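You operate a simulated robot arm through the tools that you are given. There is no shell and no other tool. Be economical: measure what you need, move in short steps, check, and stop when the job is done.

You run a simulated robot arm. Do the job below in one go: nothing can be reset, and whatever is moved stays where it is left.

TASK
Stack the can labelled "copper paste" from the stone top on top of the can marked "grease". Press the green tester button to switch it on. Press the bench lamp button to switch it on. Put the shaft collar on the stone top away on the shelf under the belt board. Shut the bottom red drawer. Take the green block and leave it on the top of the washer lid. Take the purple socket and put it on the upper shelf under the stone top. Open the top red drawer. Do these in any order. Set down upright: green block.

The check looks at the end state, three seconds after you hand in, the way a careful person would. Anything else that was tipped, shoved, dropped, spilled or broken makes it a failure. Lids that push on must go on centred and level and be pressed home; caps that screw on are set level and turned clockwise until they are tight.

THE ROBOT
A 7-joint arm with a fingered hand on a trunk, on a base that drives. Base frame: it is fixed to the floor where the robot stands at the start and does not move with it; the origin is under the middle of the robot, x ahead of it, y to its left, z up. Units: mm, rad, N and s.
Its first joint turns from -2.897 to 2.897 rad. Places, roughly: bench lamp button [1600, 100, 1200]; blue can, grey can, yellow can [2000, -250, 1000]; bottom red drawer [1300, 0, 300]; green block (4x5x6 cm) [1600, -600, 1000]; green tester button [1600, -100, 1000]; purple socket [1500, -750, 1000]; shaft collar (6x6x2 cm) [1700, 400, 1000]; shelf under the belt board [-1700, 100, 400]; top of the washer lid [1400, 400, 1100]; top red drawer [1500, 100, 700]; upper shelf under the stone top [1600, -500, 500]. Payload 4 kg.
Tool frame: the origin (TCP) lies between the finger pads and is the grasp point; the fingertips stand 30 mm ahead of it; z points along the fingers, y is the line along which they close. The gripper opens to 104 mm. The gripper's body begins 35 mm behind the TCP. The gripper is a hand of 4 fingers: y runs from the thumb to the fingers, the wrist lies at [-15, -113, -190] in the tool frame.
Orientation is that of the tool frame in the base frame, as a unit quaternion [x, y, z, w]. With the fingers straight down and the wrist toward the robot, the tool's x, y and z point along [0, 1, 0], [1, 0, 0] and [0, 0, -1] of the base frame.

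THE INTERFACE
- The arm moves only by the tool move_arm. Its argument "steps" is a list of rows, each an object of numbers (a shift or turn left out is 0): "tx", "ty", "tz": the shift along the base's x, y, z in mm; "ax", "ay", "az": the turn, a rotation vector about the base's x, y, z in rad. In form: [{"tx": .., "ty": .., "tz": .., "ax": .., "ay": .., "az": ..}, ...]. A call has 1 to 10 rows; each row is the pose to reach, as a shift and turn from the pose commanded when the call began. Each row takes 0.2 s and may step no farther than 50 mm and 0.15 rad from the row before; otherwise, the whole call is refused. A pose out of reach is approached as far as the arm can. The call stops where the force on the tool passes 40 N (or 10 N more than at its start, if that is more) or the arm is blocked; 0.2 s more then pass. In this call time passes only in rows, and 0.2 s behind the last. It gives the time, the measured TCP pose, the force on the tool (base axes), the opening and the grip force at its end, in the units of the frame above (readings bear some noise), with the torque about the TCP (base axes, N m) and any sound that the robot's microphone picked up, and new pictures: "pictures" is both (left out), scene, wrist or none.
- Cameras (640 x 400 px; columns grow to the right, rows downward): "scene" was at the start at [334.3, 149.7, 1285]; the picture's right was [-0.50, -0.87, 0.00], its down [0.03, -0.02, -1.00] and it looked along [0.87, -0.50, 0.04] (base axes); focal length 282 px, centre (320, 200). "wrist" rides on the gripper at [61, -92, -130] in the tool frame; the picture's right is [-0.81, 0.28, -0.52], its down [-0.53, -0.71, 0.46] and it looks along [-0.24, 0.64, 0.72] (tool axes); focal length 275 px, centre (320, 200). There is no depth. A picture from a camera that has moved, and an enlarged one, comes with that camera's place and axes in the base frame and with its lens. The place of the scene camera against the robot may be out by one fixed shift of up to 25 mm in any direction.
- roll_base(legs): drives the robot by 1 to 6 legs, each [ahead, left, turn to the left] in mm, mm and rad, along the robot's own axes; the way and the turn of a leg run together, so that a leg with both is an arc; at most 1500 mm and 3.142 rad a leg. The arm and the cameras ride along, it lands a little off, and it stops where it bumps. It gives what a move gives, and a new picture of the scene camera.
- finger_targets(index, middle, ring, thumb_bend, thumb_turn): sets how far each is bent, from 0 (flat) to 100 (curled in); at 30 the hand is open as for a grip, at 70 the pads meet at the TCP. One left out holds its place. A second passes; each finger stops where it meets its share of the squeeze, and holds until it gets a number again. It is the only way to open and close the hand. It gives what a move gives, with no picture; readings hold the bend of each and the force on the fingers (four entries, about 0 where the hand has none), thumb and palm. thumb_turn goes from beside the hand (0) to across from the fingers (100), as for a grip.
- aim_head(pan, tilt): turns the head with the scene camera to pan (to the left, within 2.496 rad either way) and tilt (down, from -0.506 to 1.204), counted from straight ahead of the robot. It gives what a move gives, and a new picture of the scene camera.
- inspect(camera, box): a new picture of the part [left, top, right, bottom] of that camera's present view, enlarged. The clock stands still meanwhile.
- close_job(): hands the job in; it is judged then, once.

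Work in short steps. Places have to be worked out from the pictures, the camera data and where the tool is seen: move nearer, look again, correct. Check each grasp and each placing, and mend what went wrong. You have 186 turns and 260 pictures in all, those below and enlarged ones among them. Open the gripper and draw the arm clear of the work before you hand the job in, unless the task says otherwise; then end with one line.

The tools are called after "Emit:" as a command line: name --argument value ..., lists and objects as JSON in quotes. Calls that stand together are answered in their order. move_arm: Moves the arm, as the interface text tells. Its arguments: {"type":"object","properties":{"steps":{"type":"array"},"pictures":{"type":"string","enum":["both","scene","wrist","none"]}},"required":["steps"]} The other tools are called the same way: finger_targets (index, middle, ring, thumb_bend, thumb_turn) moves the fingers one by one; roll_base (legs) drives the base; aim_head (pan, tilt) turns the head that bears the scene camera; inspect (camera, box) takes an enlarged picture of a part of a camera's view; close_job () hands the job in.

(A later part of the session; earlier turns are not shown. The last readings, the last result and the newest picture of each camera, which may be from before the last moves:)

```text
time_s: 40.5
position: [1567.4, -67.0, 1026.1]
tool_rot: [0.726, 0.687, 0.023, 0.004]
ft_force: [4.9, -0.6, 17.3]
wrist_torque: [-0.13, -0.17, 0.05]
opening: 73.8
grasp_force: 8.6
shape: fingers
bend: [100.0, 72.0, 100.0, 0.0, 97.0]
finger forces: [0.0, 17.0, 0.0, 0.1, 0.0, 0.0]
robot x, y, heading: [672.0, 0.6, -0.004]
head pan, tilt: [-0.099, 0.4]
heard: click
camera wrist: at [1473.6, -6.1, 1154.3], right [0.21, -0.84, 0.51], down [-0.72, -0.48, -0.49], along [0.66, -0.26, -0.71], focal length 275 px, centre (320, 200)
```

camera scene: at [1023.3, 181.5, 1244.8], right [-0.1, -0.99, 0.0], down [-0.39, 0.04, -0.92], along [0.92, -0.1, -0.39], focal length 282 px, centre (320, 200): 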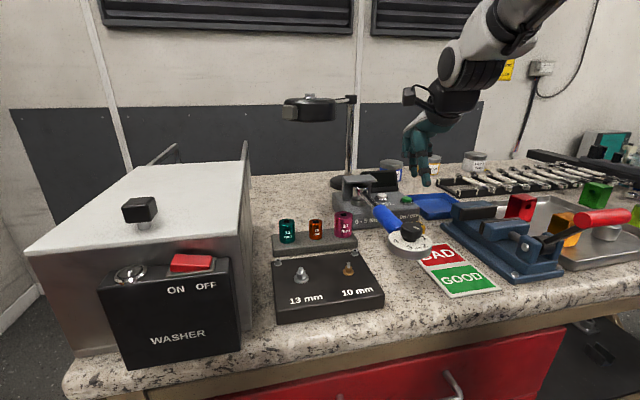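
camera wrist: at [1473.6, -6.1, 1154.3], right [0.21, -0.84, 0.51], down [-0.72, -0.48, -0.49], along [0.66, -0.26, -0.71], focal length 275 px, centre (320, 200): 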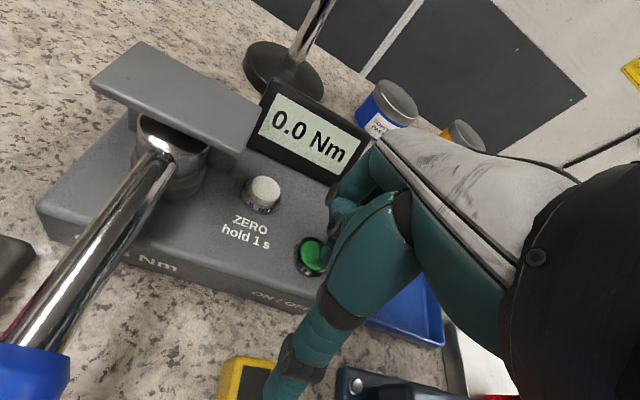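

Click heard and the tester display shows 0.0 Nm. I lift straight up, then drive 100 mm nearer for the lamp.

Emit:
move_arm --steps '[{"tz": 45}, {"tz": 90}, {"tz": 135}, {"tz": 180}, {"tz": 225}, {"tz": 270}, {"tz": 315}, {"tx": -45, "tz": 315}]' --pictures "none"

Emit:
roll_base --legs '[[100, 0, 0]]'

Emit:
move_arm --steps '[{"ty": 0}]' --pictures "wrist"

```text
time_s: 42.3
position: [1522.0, -67.5, 1338.7]
tool_rot: [0.726, 0.687, 0.02, 0.003]
ft_force: [0.3, 0.0, 0.5]
wrist_torque: [0.0, 0.05, -0.01]
opening: 73.8
grasp_force: 0.1
shape: fingers
bend: [100.0, 70.0, 100.0, 0.0, 97.0]
finger forces: [0.1, 0.1, 0.0, 0.0, 0.0, 0.0]
robot x, y, heading: [675.0, -3.3, -0.009]
head pan, tilt: [-0.099, 0.4]
```

```text
time_s: 43.5
position: [1623.1, -67.0, 1339.2]
tool_rot: [0.726, 0.688, 0.02, 0.004]
ft_force: [1.4, 0.2, -0.6]
wrist_torque: [-0.02, 0.04, -0.01]
opening: 73.9
grasp_force: 0.0
shape: fingers
bend: [100.0, 70.0, 100.0, 0.0, 97.0]
finger forces: [0.0, 0.1, 0.0, 0.0, 0.0, 0.0]
robot x, y, heading: [772.4, 1.3, -0.003]
head pan, tilt: [-0.099, 0.4]
camera scene: at [1123.9, 181.3, 1244.8], right [-0.1, -0.99, 0.0], down [-0.39, 0.04, -0.92], along [0.92, -0.09, -0.39], focal length 282 px, centre (320, 200)
```

scene: 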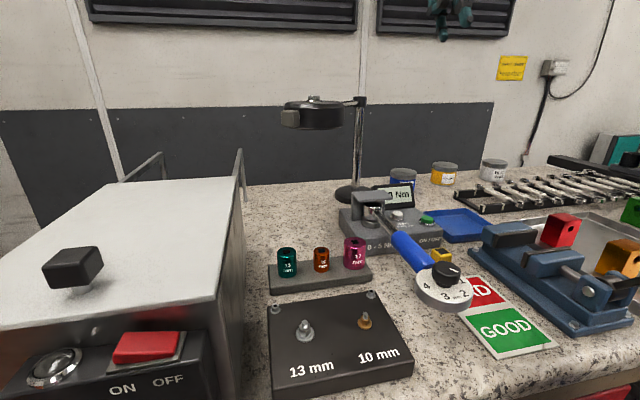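

```text
time_s: 43.9
position: [1622.3, -67.1, 1338.5]
tool_rot: [0.725, 0.688, 0.021, 0.004]
ft_force: [-0.8, -0.2, -0.2]
wrist_torque: [0.0, 0.01, -0.02]
opening: 73.8
grasp_force: 0.2
shape: fingers
bend: [100.0, 70.0, 100.0, 0.0, 97.0]
finger forces: [0.1, 0.0, 0.1, 0.0, 0.1, 0.1]
robot x, y, heading: [775.0, -1.8, -0.002]
head pan, tilt: [-0.099, 0.4]
camera wrist: at [1530.0, -5.9, 1468.1], right [0.21, -0.84, 0.51], down [-0.72, -0.48, -0.49], along [0.66, -0.26, -0.71], focal length 275 px, centre (320, 200)
```

wrist: 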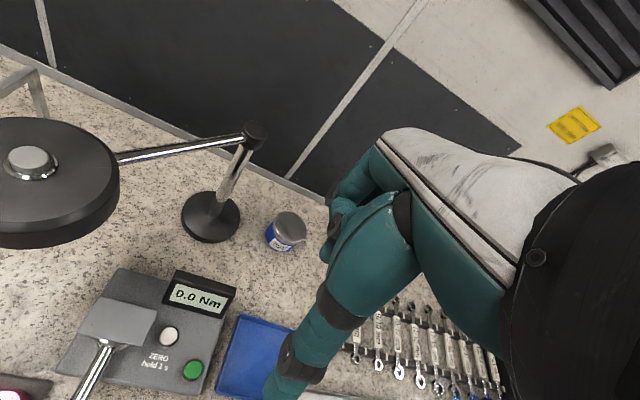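

Lamp button triangulates to ≈(1650,146,1211). I move the pointing finger over it, staying high.

Emit:
move_arm --steps '[{"tx": 5, "ty": 45}, {"tx": 11, "ty": 90}, {"tx": 17, "ty": 135}, {"tx": 23, "ty": 180}, {"tx": 28, "ty": 213}, {"tx": 28, "ty": 213, "tz": -40}, {"tx": 28, "ty": 213, "tz": -70}]' --pictures "both"

Emit:
inspect --camera "scene" --box '[240, 30, 400, 130]'

```text
time_s: 45.5
position: [1650.5, 145.6, 1268.2]
tool_rot: [0.725, 0.688, 0.02, 0.004]
ft_force: [-0.7, 0.3, 0.2]
wrist_torque: [-0.03, -0.01, 0.0]
opening: 73.6
grasp_force: 0.1
shape: fingers
bend: [100.0, 70.0, 100.0, 0.0, 97.0]
finger forces: [0.1, 0.1, 0.1, 0.0, 0.0, 0.0]
robot x, y, heading: [771.8, -2.9, 0.0]
head pan, tilt: [-0.099, 0.4]
camera scene: at [1123.8, 181.4, 1244.8], right [-0.1, -0.99, 0.0], down [-0.39, 0.04, -0.92], along [0.92, -0.09, -0.39], focal length 282 px, centre (320, 200)
camera wrist: at [1557.4, 206.9, 1398.2], right [0.21, -0.84, 0.51], down [-0.72, -0.48, -0.49], along [0.66, -0.26, -0.71], focal length 275 px, centre (320, 200)
```

scene: 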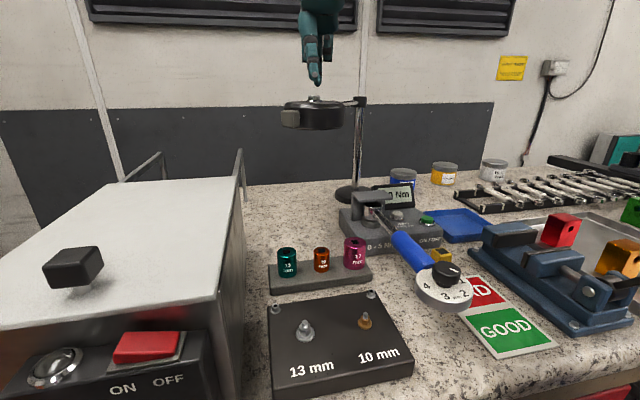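
wrist: 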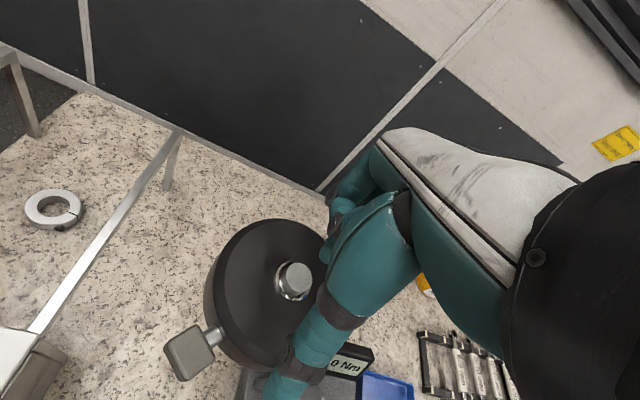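

```text
4.00 times, centred on (320, 80) of scene
camera zoom: at [1123.8, 181.4, 1244.8], right [-0.1, -0.99, 0.0], down [-0.39, 0.04, -0.92], along [0.92, -0.09, -0.39], focal length 1128 px, centre (320, 680)
```

zoom: 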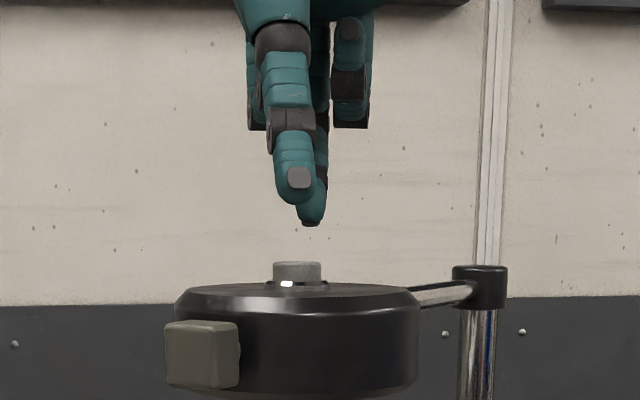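

The tip is about 6 mm right of the button. I shift left and press down gently.

Emit:
move_arm --steps '[{"tx": -3, "ty": 6, "tz": -15}, {"tx": -3, "ty": 6, "tz": -25}, {"tx": -3, "ty": 6, "tz": -30}, {"tx": -3, "ty": 6, "tz": -34}, {"tx": -3, "ty": 6, "tz": -37}]' --pictures "scene"

Emit:
inspect --camera "scene" --box '[240, 30, 400, 130]'

```text
time_s: 46.7
position: [1648.1, 150.0, 1232.1]
tool_rot: [0.726, 0.688, 0.022, 0.004]
ft_force: [6.1, -3.8, 18.4]
wrist_torque: [-0.33, -0.03, 0.09]
opening: 74.0
grasp_force: 9.5
shape: fingers
bend: [100.0, 79.0, 100.0, 0.0, 97.0]
finger forces: [0.0, 19.2, 0.1, 0.0, 0.0, 0.0]
robot x, y, heading: [773.3, 2.6, -0.002]
head pan, tilt: [-0.099, 0.4]
heard: click
camera scene: at [1123.6, 181.1, 1245.0], right [-0.1, -0.99, 0.0], down [-0.39, 0.04, -0.92], along [0.92, -0.09, -0.39], focal length 282 px, centre (320, 200)
```

scene: 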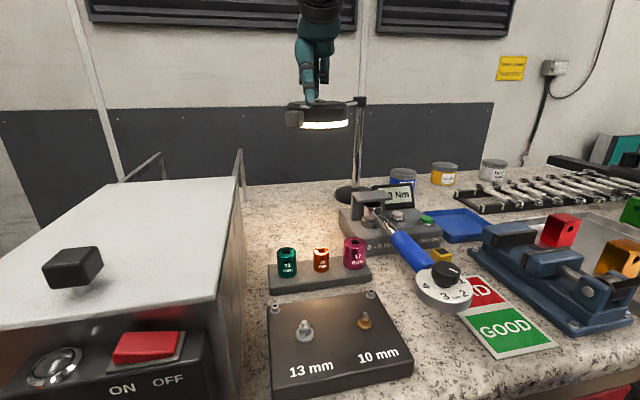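

```text
4.00 times, centred on (320, 80) of scene
camera zoom: at [1123.6, 181.1, 1245.0], right [-0.1, -0.99, 0.0], down [-0.39, 0.04, -0.92], along [0.92, -0.09, -0.39], focal length 1128 px, centre (320, 680)
```

zoom: 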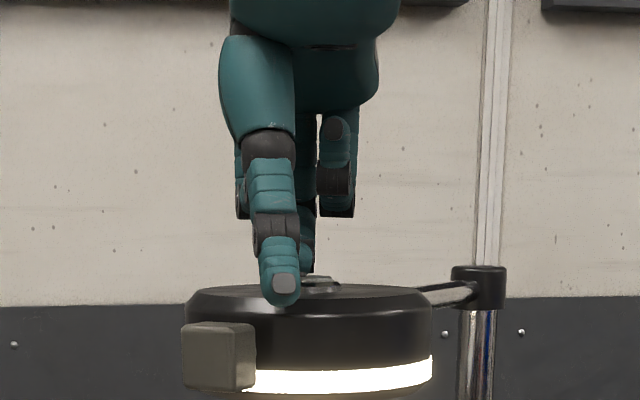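

The lamp is lit. I lift off and check it stays on and straight; the collar is next.

Emit:
move_arm --steps '[{"tz": 40}, {"tz": 85}, {"tz": 130}]' --pictures "both"

Emit:
inspect --camera "scene" --box '[240, 30, 400, 130]'

Emit:
inspect --camera "wrist" --box '[0, 80, 320, 280]'

```text
time_s: 47.5
position: [1647.1, 150.6, 1361.3]
tool_rot: [0.726, 0.688, 0.019, 0.003]
ft_force: [-0.1, -0.2, 0.0]
wrist_torque: [0.0, -0.01, 0.0]
opening: 74.0
grasp_force: 0.0
shape: fingers
bend: [100.0, 70.0, 100.0, 0.0, 97.0]
finger forces: [0.0, 0.1, 0.0, 0.1, 0.0, 0.0]
robot x, y, heading: [774.2, -2.1, 0.0]
head pan, tilt: [-0.099, 0.4]
camera scene: at [1123.9, 181.4, 1244.8], right [-0.1, -0.99, 0.0], down [-0.39, 0.04, -0.92], along [0.92, -0.09, -0.39], focal length 282 px, centre (320, 200)
camera wrist: at [1554.1, 213.5, 1490.5], right [0.21, -0.84, 0.51], down [-0.73, -0.48, -0.49], along [0.65, -0.26, -0.71], focal length 275 px, centre (320, 200)
```

scene: 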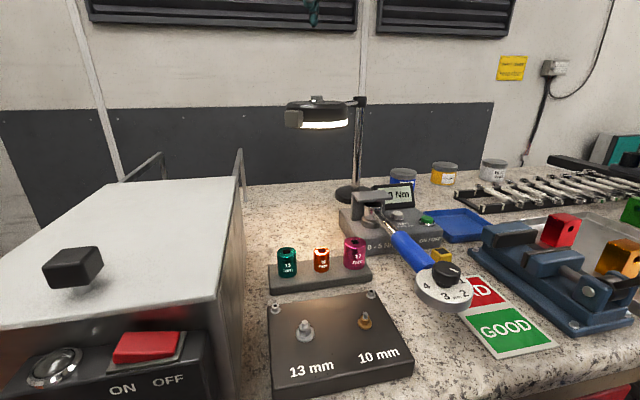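
wrist: 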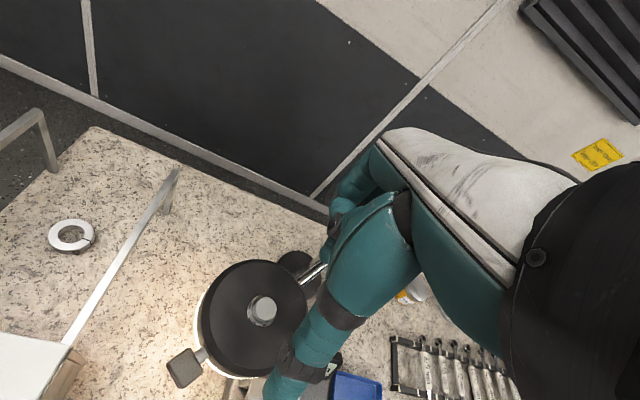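

```text
4.00 times, centred on (320, 80) of scene
camera zoom: at [1123.9, 181.4, 1244.8], right [-0.1, -0.99, 0.0], down [-0.39, 0.04, -0.92], along [0.92, -0.09, -0.39], focal length 1128 px, centre (320, 680)
```

zoom: 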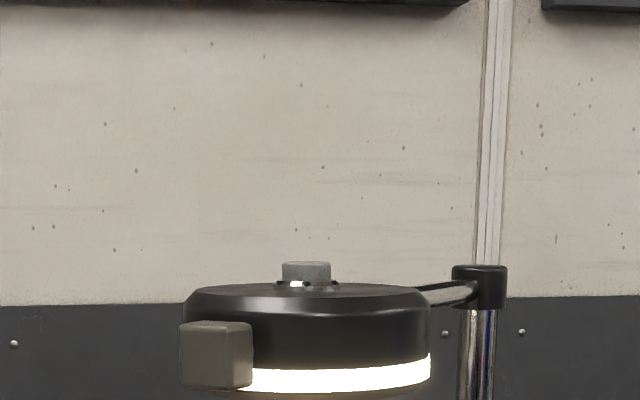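

```text
2.00 times, centred on (160, 180) of wrist
camera zoom: at [1554.1, 213.5, 1490.5], right [0.21, -0.84, 0.51], down [-0.73, -0.48, -0.49], along [0.65, -0.26, -0.71], focal length 551 px, centre (640, 240)
```

zoom: 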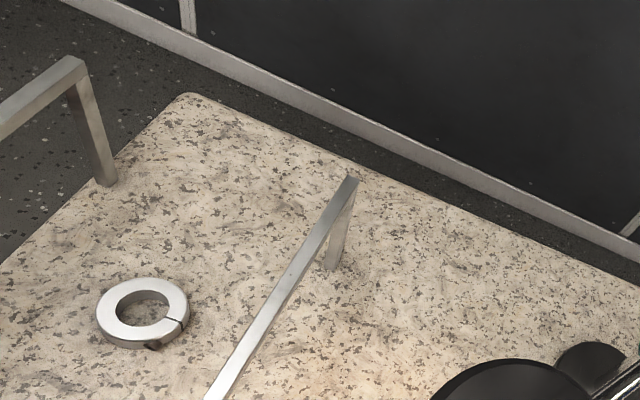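

The lamp stays on. The collar is between the washer rails at ≈(1713,402), rails about y=316 and 495 at z≈1090. I open the hand and drive left to line up.

Emit:
finger_targets --index 30 --middle 30 --ring 30 --thumb_bend 30

Emit:
move_arm --steps '[{"tx": -45, "tz": 20}, {"tx": -90, "tz": 40}]' --pictures "none"

Emit:
roll_base --legs '[[0, 280, 0], [60, 0, 0]]'

Emit:
move_arm --steps '[{"tx": 0}]' --pictures "wrist"

```text
time_s: 48.5
position: [1647.2, 151.6, 1361.1]
tool_rot: [0.726, 0.688, 0.021, 0.003]
ft_force: [0.5, -0.8, -0.9]
wrist_torque: [0.01, 0.02, 0.01]
opening: 103.4
grasp_force: 0.1
shape: fingers
bend: [30.0, 30.0, 30.0, 30.0, 97.0]
finger forces: [0.1, 0.0, 0.0, 0.0, 0.1, 0.1]
robot x, y, heading: [776.0, -0.7, -0.004]
head pan, tilt: [-0.099, 0.4]
```

```text
time_s: 49.1
position: [1558.9, 152.3, 1400.9]
tool_rot: [0.726, 0.688, 0.02, 0.003]
ft_force: [0.2, 0.5, 0.5]
wrist_torque: [0.01, 0.06, -0.02]
opening: 103.3
grasp_force: 0.0
shape: fingers
bend: [30.0, 30.0, 30.0, 30.0, 97.0]
finger forces: [0.0, 0.0, 0.1, 0.0, 0.1, 0.1]
robot x, y, heading: [771.6, 0.6, -0.003]
head pan, tilt: [-0.099, 0.4]
```

```text
time_s: 51.6
position: [1619.4, 433.6, 1402.1]
tool_rot: [0.725, 0.688, 0.02, 0.004]
ft_force: [0.3, -0.1, -0.3]
wrist_torque: [0.0, -0.01, -0.01]
opening: 103.1
grasp_force: 0.0
shape: fingers
bend: [30.0, 30.0, 30.0, 30.0, 97.0]
finger forces: [0.0, 0.0, 0.1, 0.1, 0.1, 0.0]
robot x, y, heading: [834.7, 276.2, -0.001]
head pan, tilt: [-0.099, 0.4]
camera scene: at [1184.9, 462.1, 1244.8], right [-0.1, -0.99, 0.0], down [-0.39, 0.04, -0.92], along [0.92, -0.09, -0.39], focal length 282 px, centre (320, 200)
```

scene: 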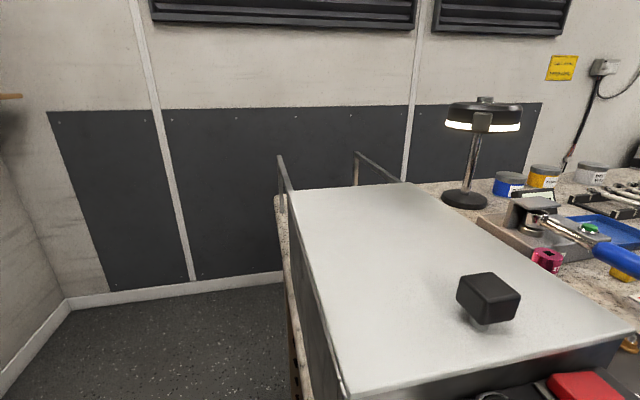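

```text
time_s: 52.0
position: [1619.3, 432.9, 1402.3]
tool_rot: [0.725, 0.688, 0.021, 0.004]
ft_force: [0.4, 0.4, 0.8]
wrist_torque: [0.01, -0.01, 0.02]
opening: 103.5
grasp_force: 0.0
shape: fingers
bend: [30.0, 30.0, 30.0, 30.0, 97.0]
finger forces: [0.0, 0.0, 0.0, 0.0, 0.0, 0.0]
robot x, y, heading: [833.8, 278.0, -0.0]
head pan, tilt: [-0.099, 0.4]
camera wrist: at [1526.0, 495.2, 1531.0], right [0.21, -0.84, 0.51], down [-0.72, -0.48, -0.49], along [0.66, -0.26, -0.71], focal length 275 px, centre (320, 200)
```

wrist: 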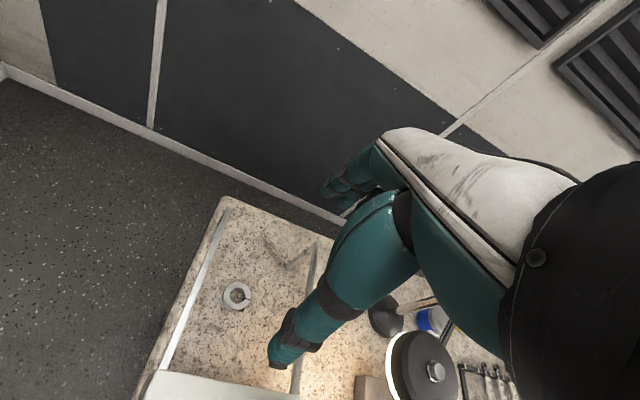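

Collar fixed at ≈(1713,400,964), bench ≈950. I straighten the hand and come down between the rails to a hover.

Emit:
move_arm --steps '[{"tx": 20, "ty": -7, "tz": -40, "ax": -0.01, "ay": 0.017, "az": 0.026}, {"tx": 40, "ty": -14, "tz": -80, "ax": -0.0225, "ay": 0.034, "az": 0.053}, {"tx": 60, "ty": -21, "tz": -120, "ax": -0.0225, "ay": 0.034, "az": 0.053}, {"tx": 80, "ty": -28, "tz": -160, "ax": -0.0225, "ay": 0.034, "az": 0.053}, {"tx": 94, "ty": -34, "tz": -200, "ax": -0.0225, "ay": 0.034, "az": 0.053}, {"tx": 94, "ty": -34, "tz": -240, "ax": -0.0225, "ay": 0.034, "az": 0.053}]' --pictures "both"

```text
time_s: 53.4
position: [1714.6, 399.6, 1161.8]
tool_rot: [0.707, 0.707, 0.001, -0.001]
ft_force: [1.1, -0.7, 0.2]
wrist_torque: [0.01, 0.02, -0.02]
opening: 103.4
grasp_force: 0.1
shape: fingers
bend: [30.0, 30.0, 30.0, 30.0, 97.0]
finger forces: [0.1, 0.1, 0.0, 0.0, 0.0, 0.1]
robot x, y, heading: [832.2, 273.2, -0.004]
head pan, tilt: [-0.099, 0.4]
camera scene: at [1184.6, 462.0, 1244.9], right [-0.1, -0.99, 0.0], down [-0.39, 0.04, -0.92], along [0.92, -0.09, -0.39], focal length 282 px, centre (320, 200)
camera wrist: at [1621.5, 459.3, 1293.1], right [0.28, -0.81, 0.52], down [-0.71, -0.53, -0.46], along [0.64, -0.24, -0.72], focal length 275 px, centre (320, 200)
```

scene: 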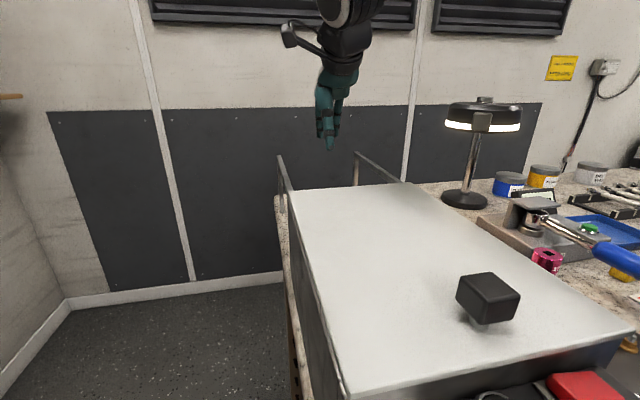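
wrist: 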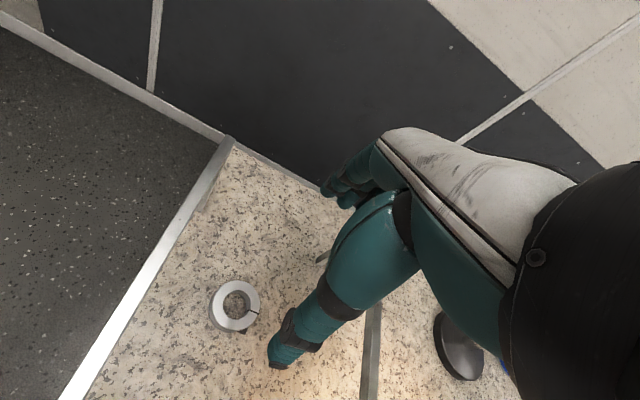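

Hover is well aligned on the collar. The wrist camera rides close to the left rail, so I yaw the hand 0.25 rad for clearance and descend further.

Emit:
move_arm --steps '[{"tx": -2, "tz": -20, "az": 0.12}, {"tx": -2, "tz": -40, "az": 0.25}, {"tx": -2, "tz": -80, "az": 0.25}, {"tx": -2, "tz": -110, "az": 0.25}]' --pictures "both"

```text
time_s: 54.4
position: [1711.8, 401.8, 1051.3]
tool_rot: [0.614, 0.789, 0.0, -0.002]
ft_force: [-0.1, 0.7, -0.2]
wrist_torque: [-0.01, -0.03, 0.03]
opening: 103.3
grasp_force: 0.1
shape: fingers
bend: [30.0, 30.0, 30.0, 30.0, 97.0]
finger forces: [0.0, 0.0, 0.1, 0.0, 0.0, 0.0]
robot x, y, heading: [834.2, 280.5, -0.003]
head pan, tilt: [-0.099, 0.4]
camera scene: at [1184.7, 462.0, 1244.8], right [-0.1, -0.99, 0.0], down [-0.39, 0.04, -0.92], along [0.92, -0.09, -0.39], focal length 282 px, centre (320, 200)
camera wrist: at [1606.8, 435.2, 1182.6], right [0.47, -0.72, 0.52], down [-0.56, -0.69, -0.46], along [0.68, -0.08, -0.72], focal length 275 px, centre (320, 200)
```

scene: 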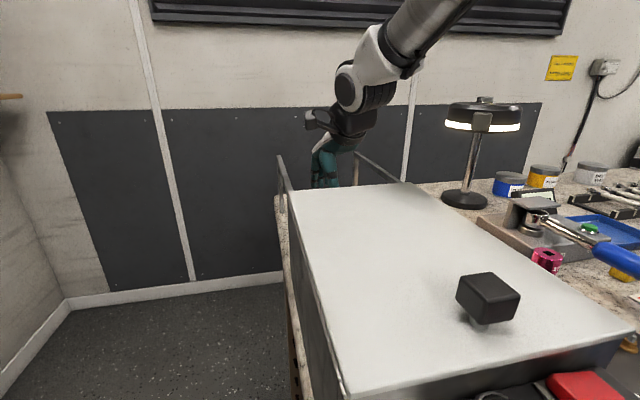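
wrist: 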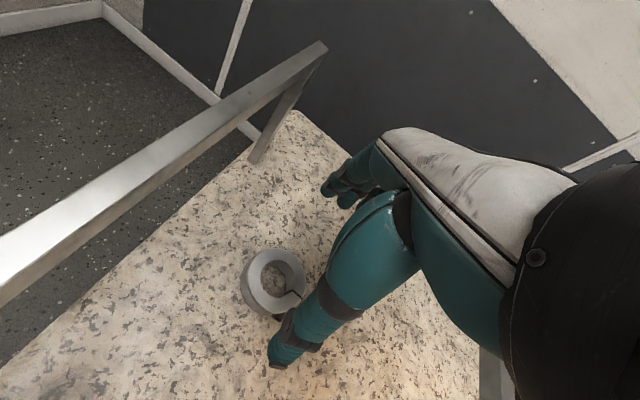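

Aligned within a few mm. I descend to just above the bench.

Emit:
move_arm --steps '[{"tx": -4, "ty": -2, "tz": -35}, {"tx": -4, "ty": -2, "tz": -55}, {"tx": -4, "ty": -2, "tz": -62}, {"tx": -4, "ty": -2, "tz": -68}]' --pictures "wrist"

```text
time_s: 55.4
position: [1708.7, 398.9, 983.2]
tool_rot: [0.613, 0.79, 0.0, -0.002]
ft_force: [0.2, -0.1, 0.2]
wrist_torque: [-0.01, 0.0, -0.01]
opening: 103.2
grasp_force: 0.1
shape: fingers
bend: [30.0, 30.0, 30.0, 30.0, 97.0]
finger forces: [0.1, 0.1, 0.1, 0.1, 0.0, 0.0]
robot x, y, heading: [835.9, 274.5, -0.003]
head pan, tilt: [-0.099, 0.4]
camera wrist: at [1603.6, 432.7, 1114.4], right [0.47, -0.72, 0.52], down [-0.56, -0.69, -0.46], along [0.68, -0.08, -0.73], focal length 275 px, centre (320, 200)
```

wrist: 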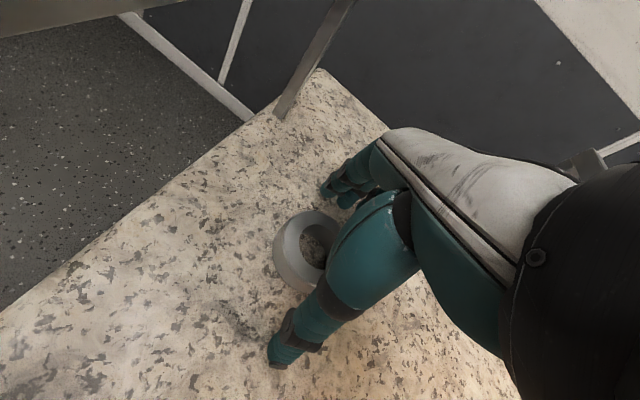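

Collar sits between thumb and fingers. I lower 3 mm and close the hand.

Emit:
move_arm --steps '[{"tz": -4}]' --pictures "none"

Emit:
finger_targets --index 70 --middle 70 --ring 70 --thumb_bend 70

Emit:
move_arm --steps '[{"tz": 5}, {"tz": 20}]' --pictures "wrist"

```text
time_s: 55.8
position: [1706.5, 397.6, 981.4]
tool_rot: [0.613, 0.79, 0.0, -0.001]
ft_force: [-0.3, -0.2, 3.4]
wrist_torque: [0.03, -0.18, -0.02]
opening: 103.5
grasp_force: 1.4
shape: fingers
bend: [30.0, 30.0, 30.0, 30.0, 97.0]
finger forces: [0.1, 3.2, 0.0, 0.0, 0.1, 0.0]
robot x, y, heading: [835.7, 277.7, 0.002]
head pan, tilt: [-0.099, 0.4]
```

```text
time_s: 56.8
position: [1708.1, 397.6, 984.1]
tool_rot: [0.614, 0.789, 0.003, 0.001]
ft_force: [8.5, 2.9, 32.5]
wrist_torque: [0.39, -1.67, 0.13]
opening: 46.4
grasp_force: 28.7
shape: fingers
bend: [51.0, 37.0, 66.0, 57.0, 96.0]
finger forces: [18.7, 21.1, 2.7, 0.1, 15.1, 0.1]
robot x, y, heading: [833.3, 280.9, -0.001]
head pan, tilt: [-0.099, 0.4]
```

```text
time_s: 57.4
position: [1706.1, 396.3, 997.1]
tool_rot: [0.614, 0.789, -0.004, -0.002]
ft_force: [-0.2, 0.2, -1.0]
wrist_torque: [0.02, 0.0, -0.02]
opening: 46.5
grasp_force: 12.9
shape: fingers
bend: [51.0, 48.0, 67.0, 57.0, 96.0]
finger forces: [10.6, 0.1, 2.2, 0.0, 13.1, 0.1]
robot x, y, heading: [838.2, 275.9, -0.002]
head pan, tilt: [-0.099, 0.4]
camera wrist: at [1602.6, 432.4, 1128.4], right [0.47, -0.72, 0.51], down [-0.56, -0.69, -0.45], along [0.68, -0.08, -0.73], focal length 275 px, centre (320, 200)
```

wrist: 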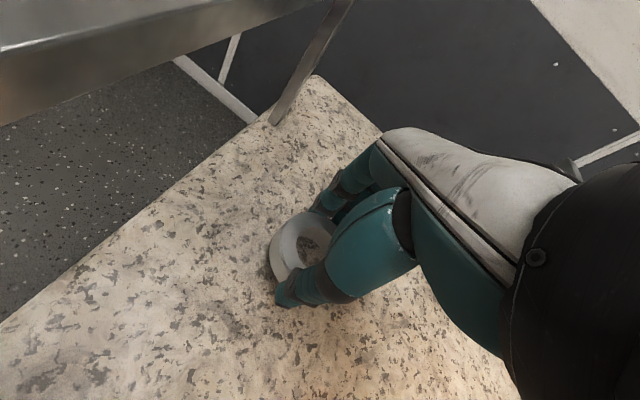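

The collar seems held mainly by index and thumb. I re-command the middle finger to tighten, then lift a little and check.

Emit:
finger_targets --index 75 --middle 75 --ring 75 --thumb_bend 75

Emit:
move_arm --steps '[{"tz": 30}, {"tz": 60}]' --pictures "wrist"

Emit:
inspect --camera "wrist" --box '[200, 150, 440, 300]'

```text
time_s: 58.4
position: [1708.4, 398.0, 1000.2]
tool_rot: [0.613, 0.79, 0.0, -0.002]
ft_force: [0.1, -0.7, -0.3]
wrist_torque: [-0.01, 0.0, 0.0]
opening: 46.5
grasp_force: 22.2
shape: fingers
bend: [55.0, 59.0, 75.0, 55.0, 94.0]
finger forces: [10.4, 10.6, 2.2, 0.0, 21.6, 0.0]
robot x, y, heading: [833.0, 277.9, 0.003]
head pan, tilt: [-0.099, 0.4]
```

```text
time_s: 59.0
position: [1707.8, 398.2, 1058.7]
tool_rot: [0.614, 0.79, 0.0, -0.001]
ft_force: [1.0, 0.4, -1.6]
wrist_torque: [-0.01, -0.01, 0.0]
opening: 46.2
grasp_force: 22.5
shape: fingers
bend: [55.0, 59.0, 75.0, 55.0, 94.0]
finger forces: [10.3, 10.6, 2.2, 0.0, 21.5, 0.0]
robot x, y, heading: [834.3, 279.3, -0.003]
head pan, tilt: [-0.099, 0.4]
camera wrist: at [1603.1, 433.3, 1190.4], right [0.47, -0.72, 0.52], down [-0.56, -0.69, -0.45], along [0.68, -0.08, -0.73], focal length 275 px, centre (320, 200)
```

wrist: 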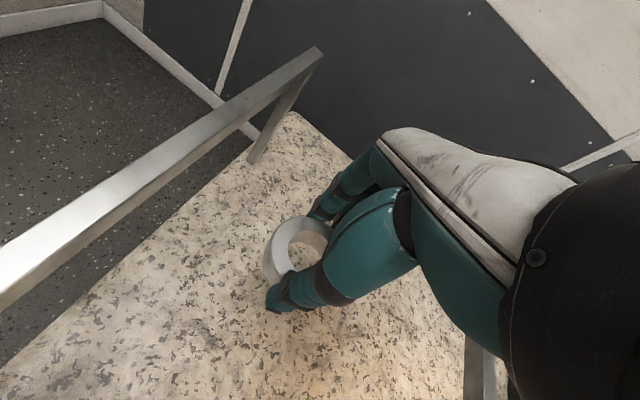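

```text
2.67 times, centred on (320, 225) of wrist
camera zoom: at [1603.1, 433.3, 1190.4], right [0.47, -0.72, 0.52], down [-0.56, -0.69, -0.45], along [0.68, -0.08, -0.73], focal length 734 px, centre (320, 133)
```

zoom: 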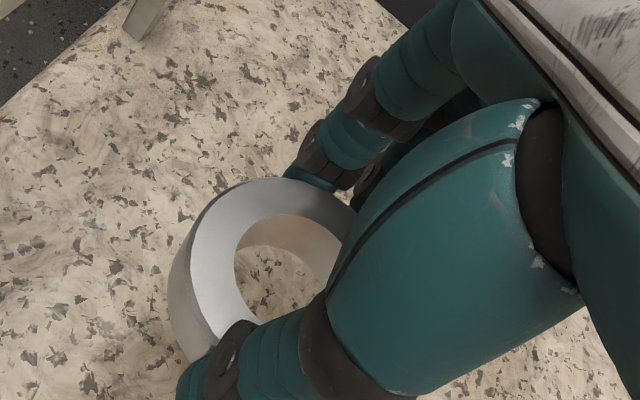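

The collar is up and gripped. I raise it well clear of the washer and bring it toward the robot.

Emit:
move_arm --steps '[{"tz": 48}, {"tz": 96}, {"tz": 144}, {"tz": 192}, {"tz": 240}, {"tz": 270, "tx": -35}, {"tz": 270, "tx": -80}, {"tz": 270, "tx": -125}, {"tz": 270, "tx": -170}, {"tz": 270, "tx": -215}]' --pictures "none"

Emit:
roll_base --legs '[[-500, 0, 0], [0, 0, 3.14]]'

Emit:
aim_head --pan 0.0 --tilt 0.3

```text
time_s: 61.2
position: [1492.6, 398.3, 1329.6]
tool_rot: [0.613, 0.79, 0.0, -0.001]
ft_force: [0.7, 0.0, -1.0]
wrist_torque: [0.0, 0.02, -0.02]
opening: 46.1
grasp_force: 21.7
shape: fingers
bend: [55.0, 59.0, 75.0, 55.0, 94.0]
finger forces: [10.2, 10.6, 1.6, 0.0, 21.3, 0.1]
robot x, y, heading: [836.1, 276.9, -0.003]
head pan, tilt: [-0.099, 0.4]
```

```text
time_s: 71.4
position: [-329.7, 192.0, 1329.5]
tool_rot: [0.774, -0.633, 0.001, 0.0]
ft_force: [1.4, -0.2, -0.5]
wrist_torque: [-0.05, 0.02, 0.02]
opening: 45.6
grasp_force: 20.2
shape: fingers
bend: [55.0, 59.0, 75.0, 56.0, 94.0]
finger forces: [9.7, 9.8, 1.3, 0.1, 19.3, 0.1]
robot x, y, heading: [329.3, 279.4, 3.088]
head pan, tilt: [-0.099, 0.4]
camera scene: at [7.1, 100.5, 1244.8], right [0.15, 0.99, 0.0], down [0.38, -0.06, -0.92], along [-0.91, 0.14, -0.39], focal length 282 px, centre (320, 200)
```

scene: 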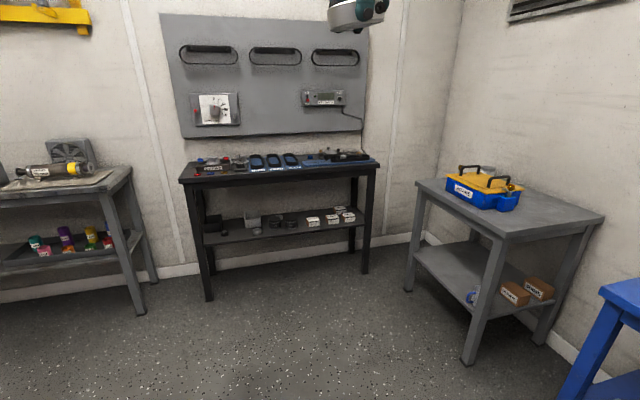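

```text
time_s: 72.1
position: [-329.6, 192.0, 1329.5]
tool_rot: [0.774, -0.633, 0.001, -0.001]
ft_force: [0.2, -0.1, -0.3]
wrist_torque: [-0.01, 0.0, 0.0]
opening: 45.4
grasp_force: 20.3
shape: fingers
bend: [55.0, 59.0, 75.0, 56.0, 94.0]
finger forces: [9.7, 9.9, 1.2, 0.0, 19.2, 0.0]
robot x, y, heading: [333.7, 277.8, 3.088]
head pan, tilt: [0.0, 0.3]
camera scene: at [5.4, 91.4, 1254.0], right [0.05, 1.0, 0.0], down [0.3, -0.02, -0.96], along [-0.95, 0.05, -0.3], focal length 282 px, centre (320, 200)
```

scene: 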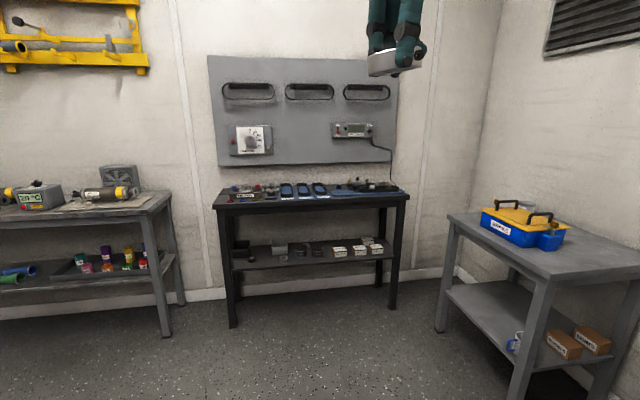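

The black table's lower shelf (z≈380, front edge x≈-1490) is beneath the belt board. I look closer for a free spot.

Emit:
roll_base --legs '[[700, 0, 0.053]]'

Emit:
aim_head --pan 0.0 --tilt 0.65

Emit:
inspect --camera "scene" --box '[160, 120, 480, 320]'

```text
time_s: 75.9
position: [-1025.9, 173.5, 1329.3]
tool_rot: [0.791, -0.612, 0.0, -0.001]
ft_force: [-0.1, -0.6, 0.0]
wrist_torque: [0.01, 0.01, 0.02]
opening: 45.4
grasp_force: 20.5
shape: fingers
bend: [55.0, 59.0, 75.0, 56.0, 94.0]
finger forces: [9.7, 9.8, 1.3, 0.0, 19.3, 0.0]
robot x, y, heading: [-367.6, 296.6, -3.136]
head pan, tilt: [0.0, 0.3]
camera scene: at [-685.8, 90.1, 1254.0], right [0.0, 1.0, 0.0], down [0.3, 0.0, -0.96], along [-0.96, 0.0, -0.3], focal length 282 px, centre (320, 200)
```

scene: 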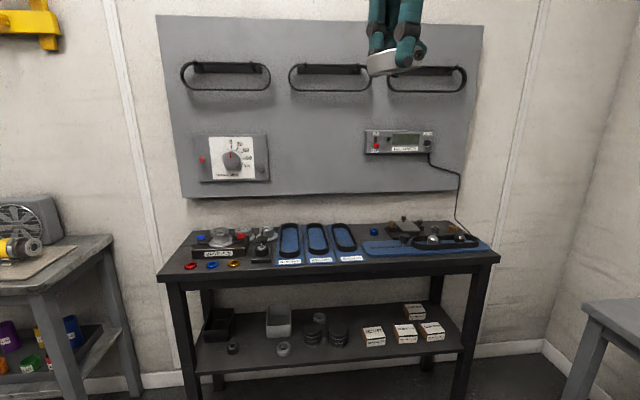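

```text
time_s: 76.8
position: [-1025.7, 174.8, 1328.4]
tool_rot: [0.791, -0.611, 0.001, 0.001]
ft_force: [0.4, 0.5, -0.6]
wrist_torque: [-0.01, 0.04, -0.01]
opening: 45.7
grasp_force: 20.4
shape: fingers
bend: [55.0, 59.0, 75.0, 56.0, 94.0]
finger forces: [9.7, 9.7, 1.3, 0.0, 19.3, 0.0]
robot x, y, heading: [-369.2, 297.2, -3.134]
head pan, tilt: [0.0, 0.649]
camera scene: at [-679.2, 90.2, 1222.3], right [0.0, 1.0, 0.0], down [0.6, 0.0, -0.8], along [-0.8, 0.0, -0.6], focal length 282 px, centre (320, 200)
```

scene: 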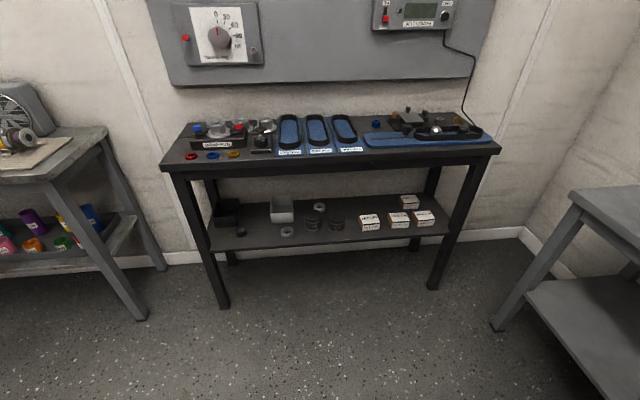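

```text
2.00 times, centred on (320, 220) of scene
camera zoom: at [-679.2, 90.2, 1222.3], right [0.0, 1.0, 0.0], down [0.6, 0.0, -0.8], along [-0.8, 0.0, -0.6], focal length 564 px, centre (320, 160)
```

zoom: 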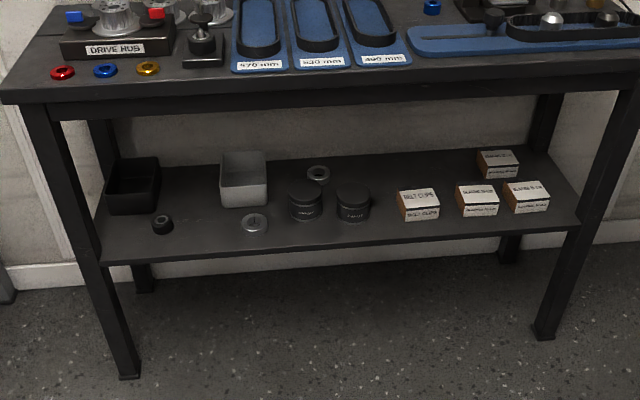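

Free spot on the shelf at about (-1560,-145), between the black ring and the steel ring; shelf z≈360. I drive in front of it, then tilt the hand slightly forward.

Emit:
roll_base --legs '[[0, 340, 0], [250, 0, 0]]'

Emit:
move_arm --steps '[{"tx": 0, "tz": -45, "az": -0.1}, {"tx": 10, "tz": -90, "az": -0.2, "ay": 0.05}, {"tx": 20, "tz": -135, "az": -0.25, "ay": 0.12}, {"tx": 20, "tz": -180, "az": -0.25, "ay": 0.2}, {"tx": 20, "tz": -225, "az": -0.25, "ay": 0.3}, {"tx": 20, "tz": -270, "az": -0.25, "ay": 0.35}, {"tx": 20, "tz": -315, "az": -0.25, "ay": 0.35}, {"tx": 20, "tz": -360, "az": -0.25, "ay": 0.35}, {"tx": 20, "tz": -405, "az": -0.25, "ay": 0.35}, {"tx": 20, "tz": -450, "az": -0.25, "ay": 0.35}]' --pictures "both"

```text
time_s: 80.4
position: [-1279.3, -165.7, 1330.0]
tool_rot: [0.792, -0.611, 0.001, 0.0]
ft_force: [-0.8, 0.7, -0.8]
wrist_torque: [-0.01, -0.04, 0.0]
opening: 45.4
grasp_force: 19.9
shape: fingers
bend: [55.0, 59.0, 75.0, 56.0, 94.0]
finger forces: [9.6, 9.8, 1.4, 0.0, 19.3, 0.0]
robot x, y, heading: [-621.8, -44.1, -3.135]
head pan, tilt: [0.0, 0.649]
camera scene: at [-932.7, -249.3, 1222.3], right [0.0, 1.0, 0.0], down [0.6, 0.0, -0.8], along [-0.8, 0.0, -0.6], focal length 282 px, centre (320, 200)
```

scene: 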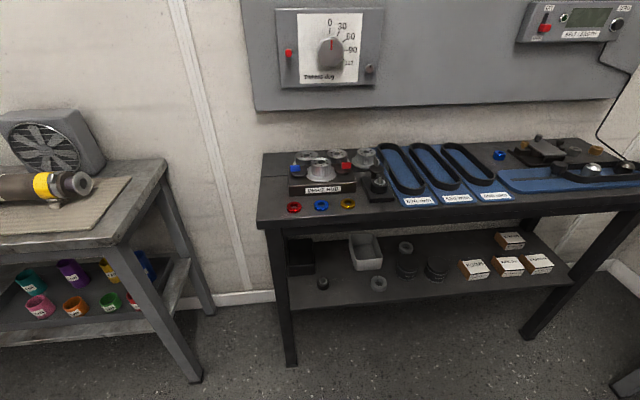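

```text
time_s: 82.0
position: [-1296.3, -111.4, 1100.8]
tool_rot: [-0.624, 0.746, 0.136, -0.191]
ft_force: [0.2, -0.8, -1.9]
wrist_torque: [0.05, 0.0, -0.04]
opening: 44.8
grasp_force: 21.1
shape: fingers
bend: [56.0, 60.0, 75.0, 56.0, 94.0]
finger forces: [9.9, 10.0, 1.0, 0.0, 19.8, 0.2]
robot x, y, heading: [-621.9, -42.0, -3.141]
head pan, tilt: [0.0, 0.649]
stopped in row 7: the arm was blocked; the commanded pose is now the measured one
camera scene: at [-901.1, -280.8, 1187.9], right [-0.5, 0.87, 0.0], down [0.77, 0.45, -0.46], along [-0.39, -0.23, -0.89], focal length 282 px, centre (320, 200)
camera wrist: at [-1165.7, -185.1, 1184.3], right [0.11, 0.87, 0.49], down [0.5, 0.38, -0.78], along [-0.86, 0.33, -0.39], focal length 275 px, centre (320, 200)
```

scene: 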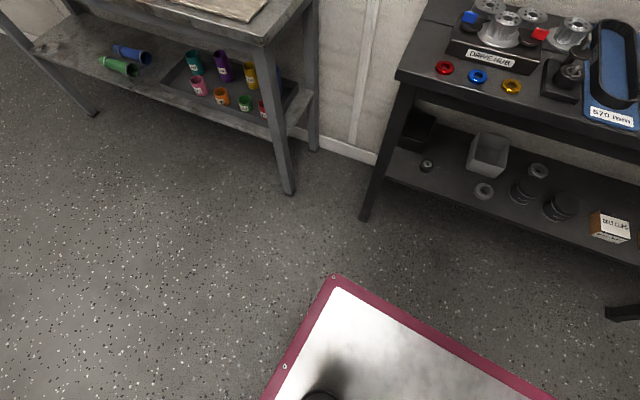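
wrist: 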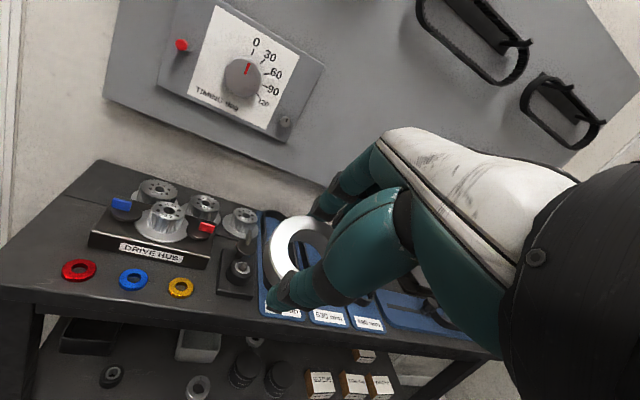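

The arm bumped the robot's own head. I back out upward first.

Emit:
move_arm --steps '[{"tz": 40, "tx": -10}, {"tz": 80, "tx": -20}, {"tz": 120, "tx": -30}, {"tz": 160, "tx": -40}, {"tz": 200, "tx": -40}]' --pictures "both"

```text
time_s: 83.2
position: [-1334.5, -114.2, 1300.4]
tool_rot: [-0.628, 0.743, 0.139, -0.185]
ft_force: [-0.1, 0.1, -1.2]
wrist_torque: [-0.03, -0.02, 0.0]
opening: 44.5
grasp_force: 20.2
shape: fingers
bend: [56.0, 60.0, 75.0, 56.0, 94.0]
finger forces: [9.5, 9.8, 0.7, 0.0, 19.2, 0.1]
robot x, y, heading: [-621.9, -46.7, -3.14]
head pan, tilt: [0.0, 0.649]
camera scene: at [-932.8, -248.9, 1222.3], right [0.0, 1.0, 0.0], down [0.6, 0.0, -0.8], along [-0.8, 0.0, -0.6], focal length 282 px, centre (320, 200)
camera wrist: at [-1203.2, -188.3, 1381.7], right [0.11, 0.86, 0.5], down [0.5, 0.39, -0.77], along [-0.86, 0.33, -0.39], focal length 275 px, centre (320, 200)
```

scene: 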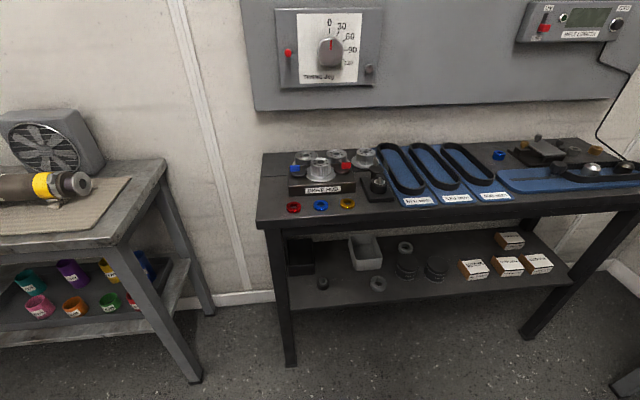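
wrist: 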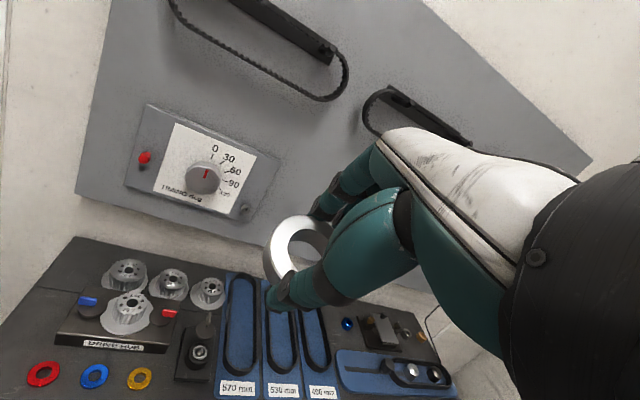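

Head restored, collar still held. I reposition the base so that the hand works extended and on the right side, away from the head.

Emit:
roll_base --legs '[[-80, 200, 0]]'

Emit:
move_arm --steps '[{"tx": -20, "ty": 40, "az": 0.07}, {"tx": -40, "ty": 80, "az": 0.144}, {"tx": -60, "ty": 120, "az": 0.144, "ay": -0.05}, {"tx": -80, "ty": 165, "az": 0.144, "ay": -0.1}, {"tx": -80, "ty": 165, "tz": -45, "az": 0.144, "ay": -0.1}, {"tx": -80, "ty": 165, "tz": -90, "az": 0.144, "ay": -0.1}, {"tx": -80, "ty": 165, "tz": -135, "az": 0.144, "ay": -0.1}, {"tx": -80, "ty": 165, "tz": -180, "az": 0.144, "ay": -0.1}, {"tx": -80, "ty": 165, "tz": -225, "az": 0.144, "ay": -0.1}, {"tx": -80, "ty": 165, "tz": -270, "az": 0.144, "ay": -0.1}]' --pictures "scene"

```text
time_s: 84.9
position: [-1252.7, -317.9, 1298.0]
tool_rot: [-0.629, 0.742, 0.138, -0.187]
ft_force: [0.3, 0.1, -0.7]
wrist_torque: [-0.06, -0.03, 0.01]
opening: 44.5
grasp_force: 19.6
shape: fingers
bend: [56.0, 60.0, 75.0, 56.0, 94.0]
finger forces: [9.6, 9.9, 0.6, 0.0, 19.3, 0.1]
robot x, y, heading: [-547.7, -245.1, -3.143]
head pan, tilt: [0.0, 0.649]
camera scene: at [-852.2, -452.5, 1222.3], right [0.0, 1.0, 0.0], down [0.6, 0.0, -0.8], along [-0.8, 0.0, -0.6], focal length 282 px, centre (320, 200)
```

scene: 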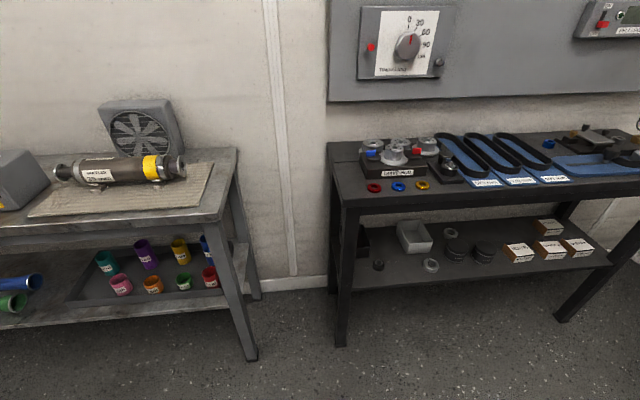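

```text
time_s: 87.3
position: [-1327.3, -60.1, 1029.8]
tool_rot: [-0.621, 0.762, 0.108, -0.15]
ft_force: [-0.9, -1.0, -1.5]
wrist_torque: [0.03, -0.07, -0.02]
opening: 43.9
grasp_force: 18.2
shape: fingers
bend: [56.0, 60.0, 75.0, 56.0, 94.0]
finger forces: [9.1, 9.6, 0.4, 0.0, 18.4, 0.1]
robot x, y, heading: [-544.2, -246.5, -3.136]
head pan, tilt: [0.0, 0.649]
stopped in row 10: the arm was blocked; the commanded pose is now the measured one
camera scene: at [-852.4, -453.1, 1222.2], right [0.0, 1.0, 0.0], down [0.6, 0.0, -0.8], along [-0.8, 0.0, -0.6], focal length 282 px, centre (320, 200)
```

scene: 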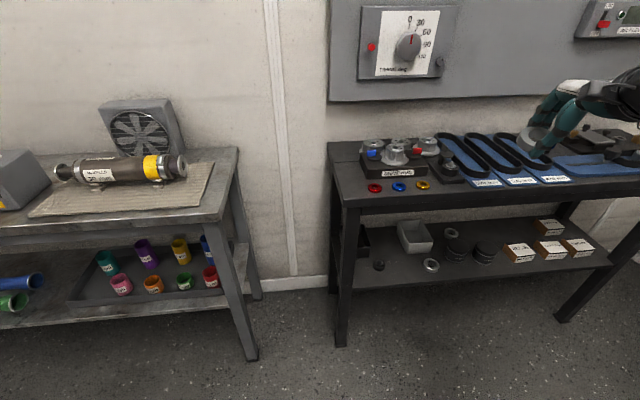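

Blocked again, with the hand drifted right. I look at the arm itself with the head camera to see what hinders it.

Emit:
aim_head --pan -0.9 --tilt 0.3

```text
time_s: 88.5
position: [-1328.2, -62.2, 1028.9]
tool_rot: [-0.622, 0.761, 0.108, -0.149]
ft_force: [0.0, 0.1, -0.8]
wrist_torque: [0.0, 0.01, -0.02]
opening: 43.9
grasp_force: 18.7
shape: fingers
bend: [56.0, 60.0, 75.0, 56.0, 94.0]
finger forces: [9.1, 9.7, 0.3, 0.1, 18.3, 0.0]
robot x, y, heading: [-541.8, -247.0, -3.14]
head pan, tilt: [-0.901, 0.3]
camera scene: at [-823.6, -379.9, 1254.0], right [0.78, 0.62, 0.0], down [0.19, -0.23, -0.96], along [-0.6, 0.75, -0.3], focal length 282 px, centre (320, 200)
```

scene: 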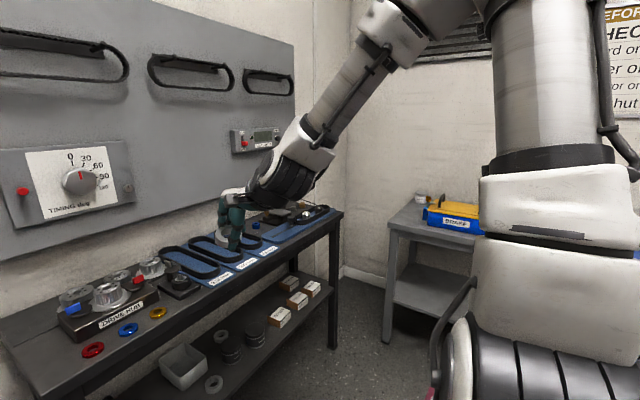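

The arm is elbow-up; the tilted pose seems to be what jams it. I lift, back the base off, and return to the plain fingers-down pose that worked before.

Emit:
move_arm --steps '[{"tz": 45}, {"tz": 90}, {"tz": 135, "ay": -0.1}, {"tz": 180, "ay": -0.2, "az": 0.05}, {"tz": 180, "ay": -0.3, "az": 0.12}, {"tz": 180, "ay": -0.37, "az": 0.187}]' --pictures "none"

Emit:
roll_base --legs '[[-100, 0, 0]]'

```text
time_s: 89.9
position: [-1328.0, -62.1, 1208.8]
tool_rot: [-0.699, 0.715, -0.023, -0.015]
ft_force: [0.6, 0.5, -0.5]
wrist_torque: [0.0, 0.0, -0.02]
opening: 43.2
grasp_force: 18.0
shape: fingers
bend: [56.0, 60.0, 75.0, 56.0, 94.0]
finger forces: [8.9, 9.4, 0.6, 0.0, 17.8, 0.1]
robot x, y, heading: [-540.5, -246.6, -3.135]
head pan, tilt: [-0.901, 0.3]
```

```text
time_s: 91.1
position: [-1226.8, -62.3, 1208.3]
tool_rot: [-0.699, 0.715, -0.023, -0.017]
ft_force: [0.4, 0.0, -1.4]
wrist_torque: [0.01, 0.03, 0.01]
opening: 43.4
grasp_force: 18.4
shape: fingers
bend: [56.0, 60.0, 75.0, 56.0, 94.0]
finger forces: [9.0, 9.5, 0.4, 0.0, 17.7, 0.0]
robot x, y, heading: [-443.4, -245.0, -3.14]
head pan, tilt: [-0.901, 0.3]
camera scene: at [-723.5, -379.4, 1254.1], right [0.78, 0.62, 0.0], down [0.18, -0.23, -0.96], along [-0.6, 0.75, -0.3], focal length 282 px, centre (320, 200)
```

scene: 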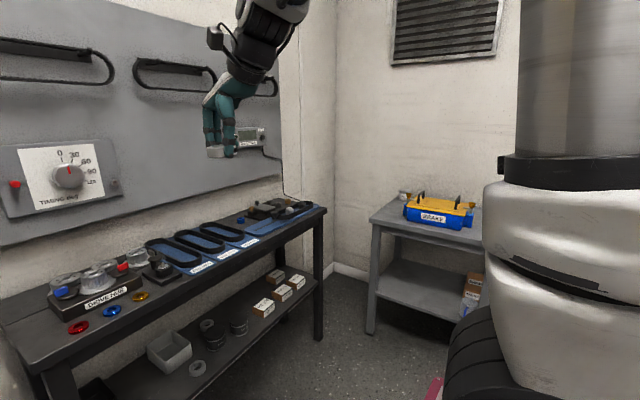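

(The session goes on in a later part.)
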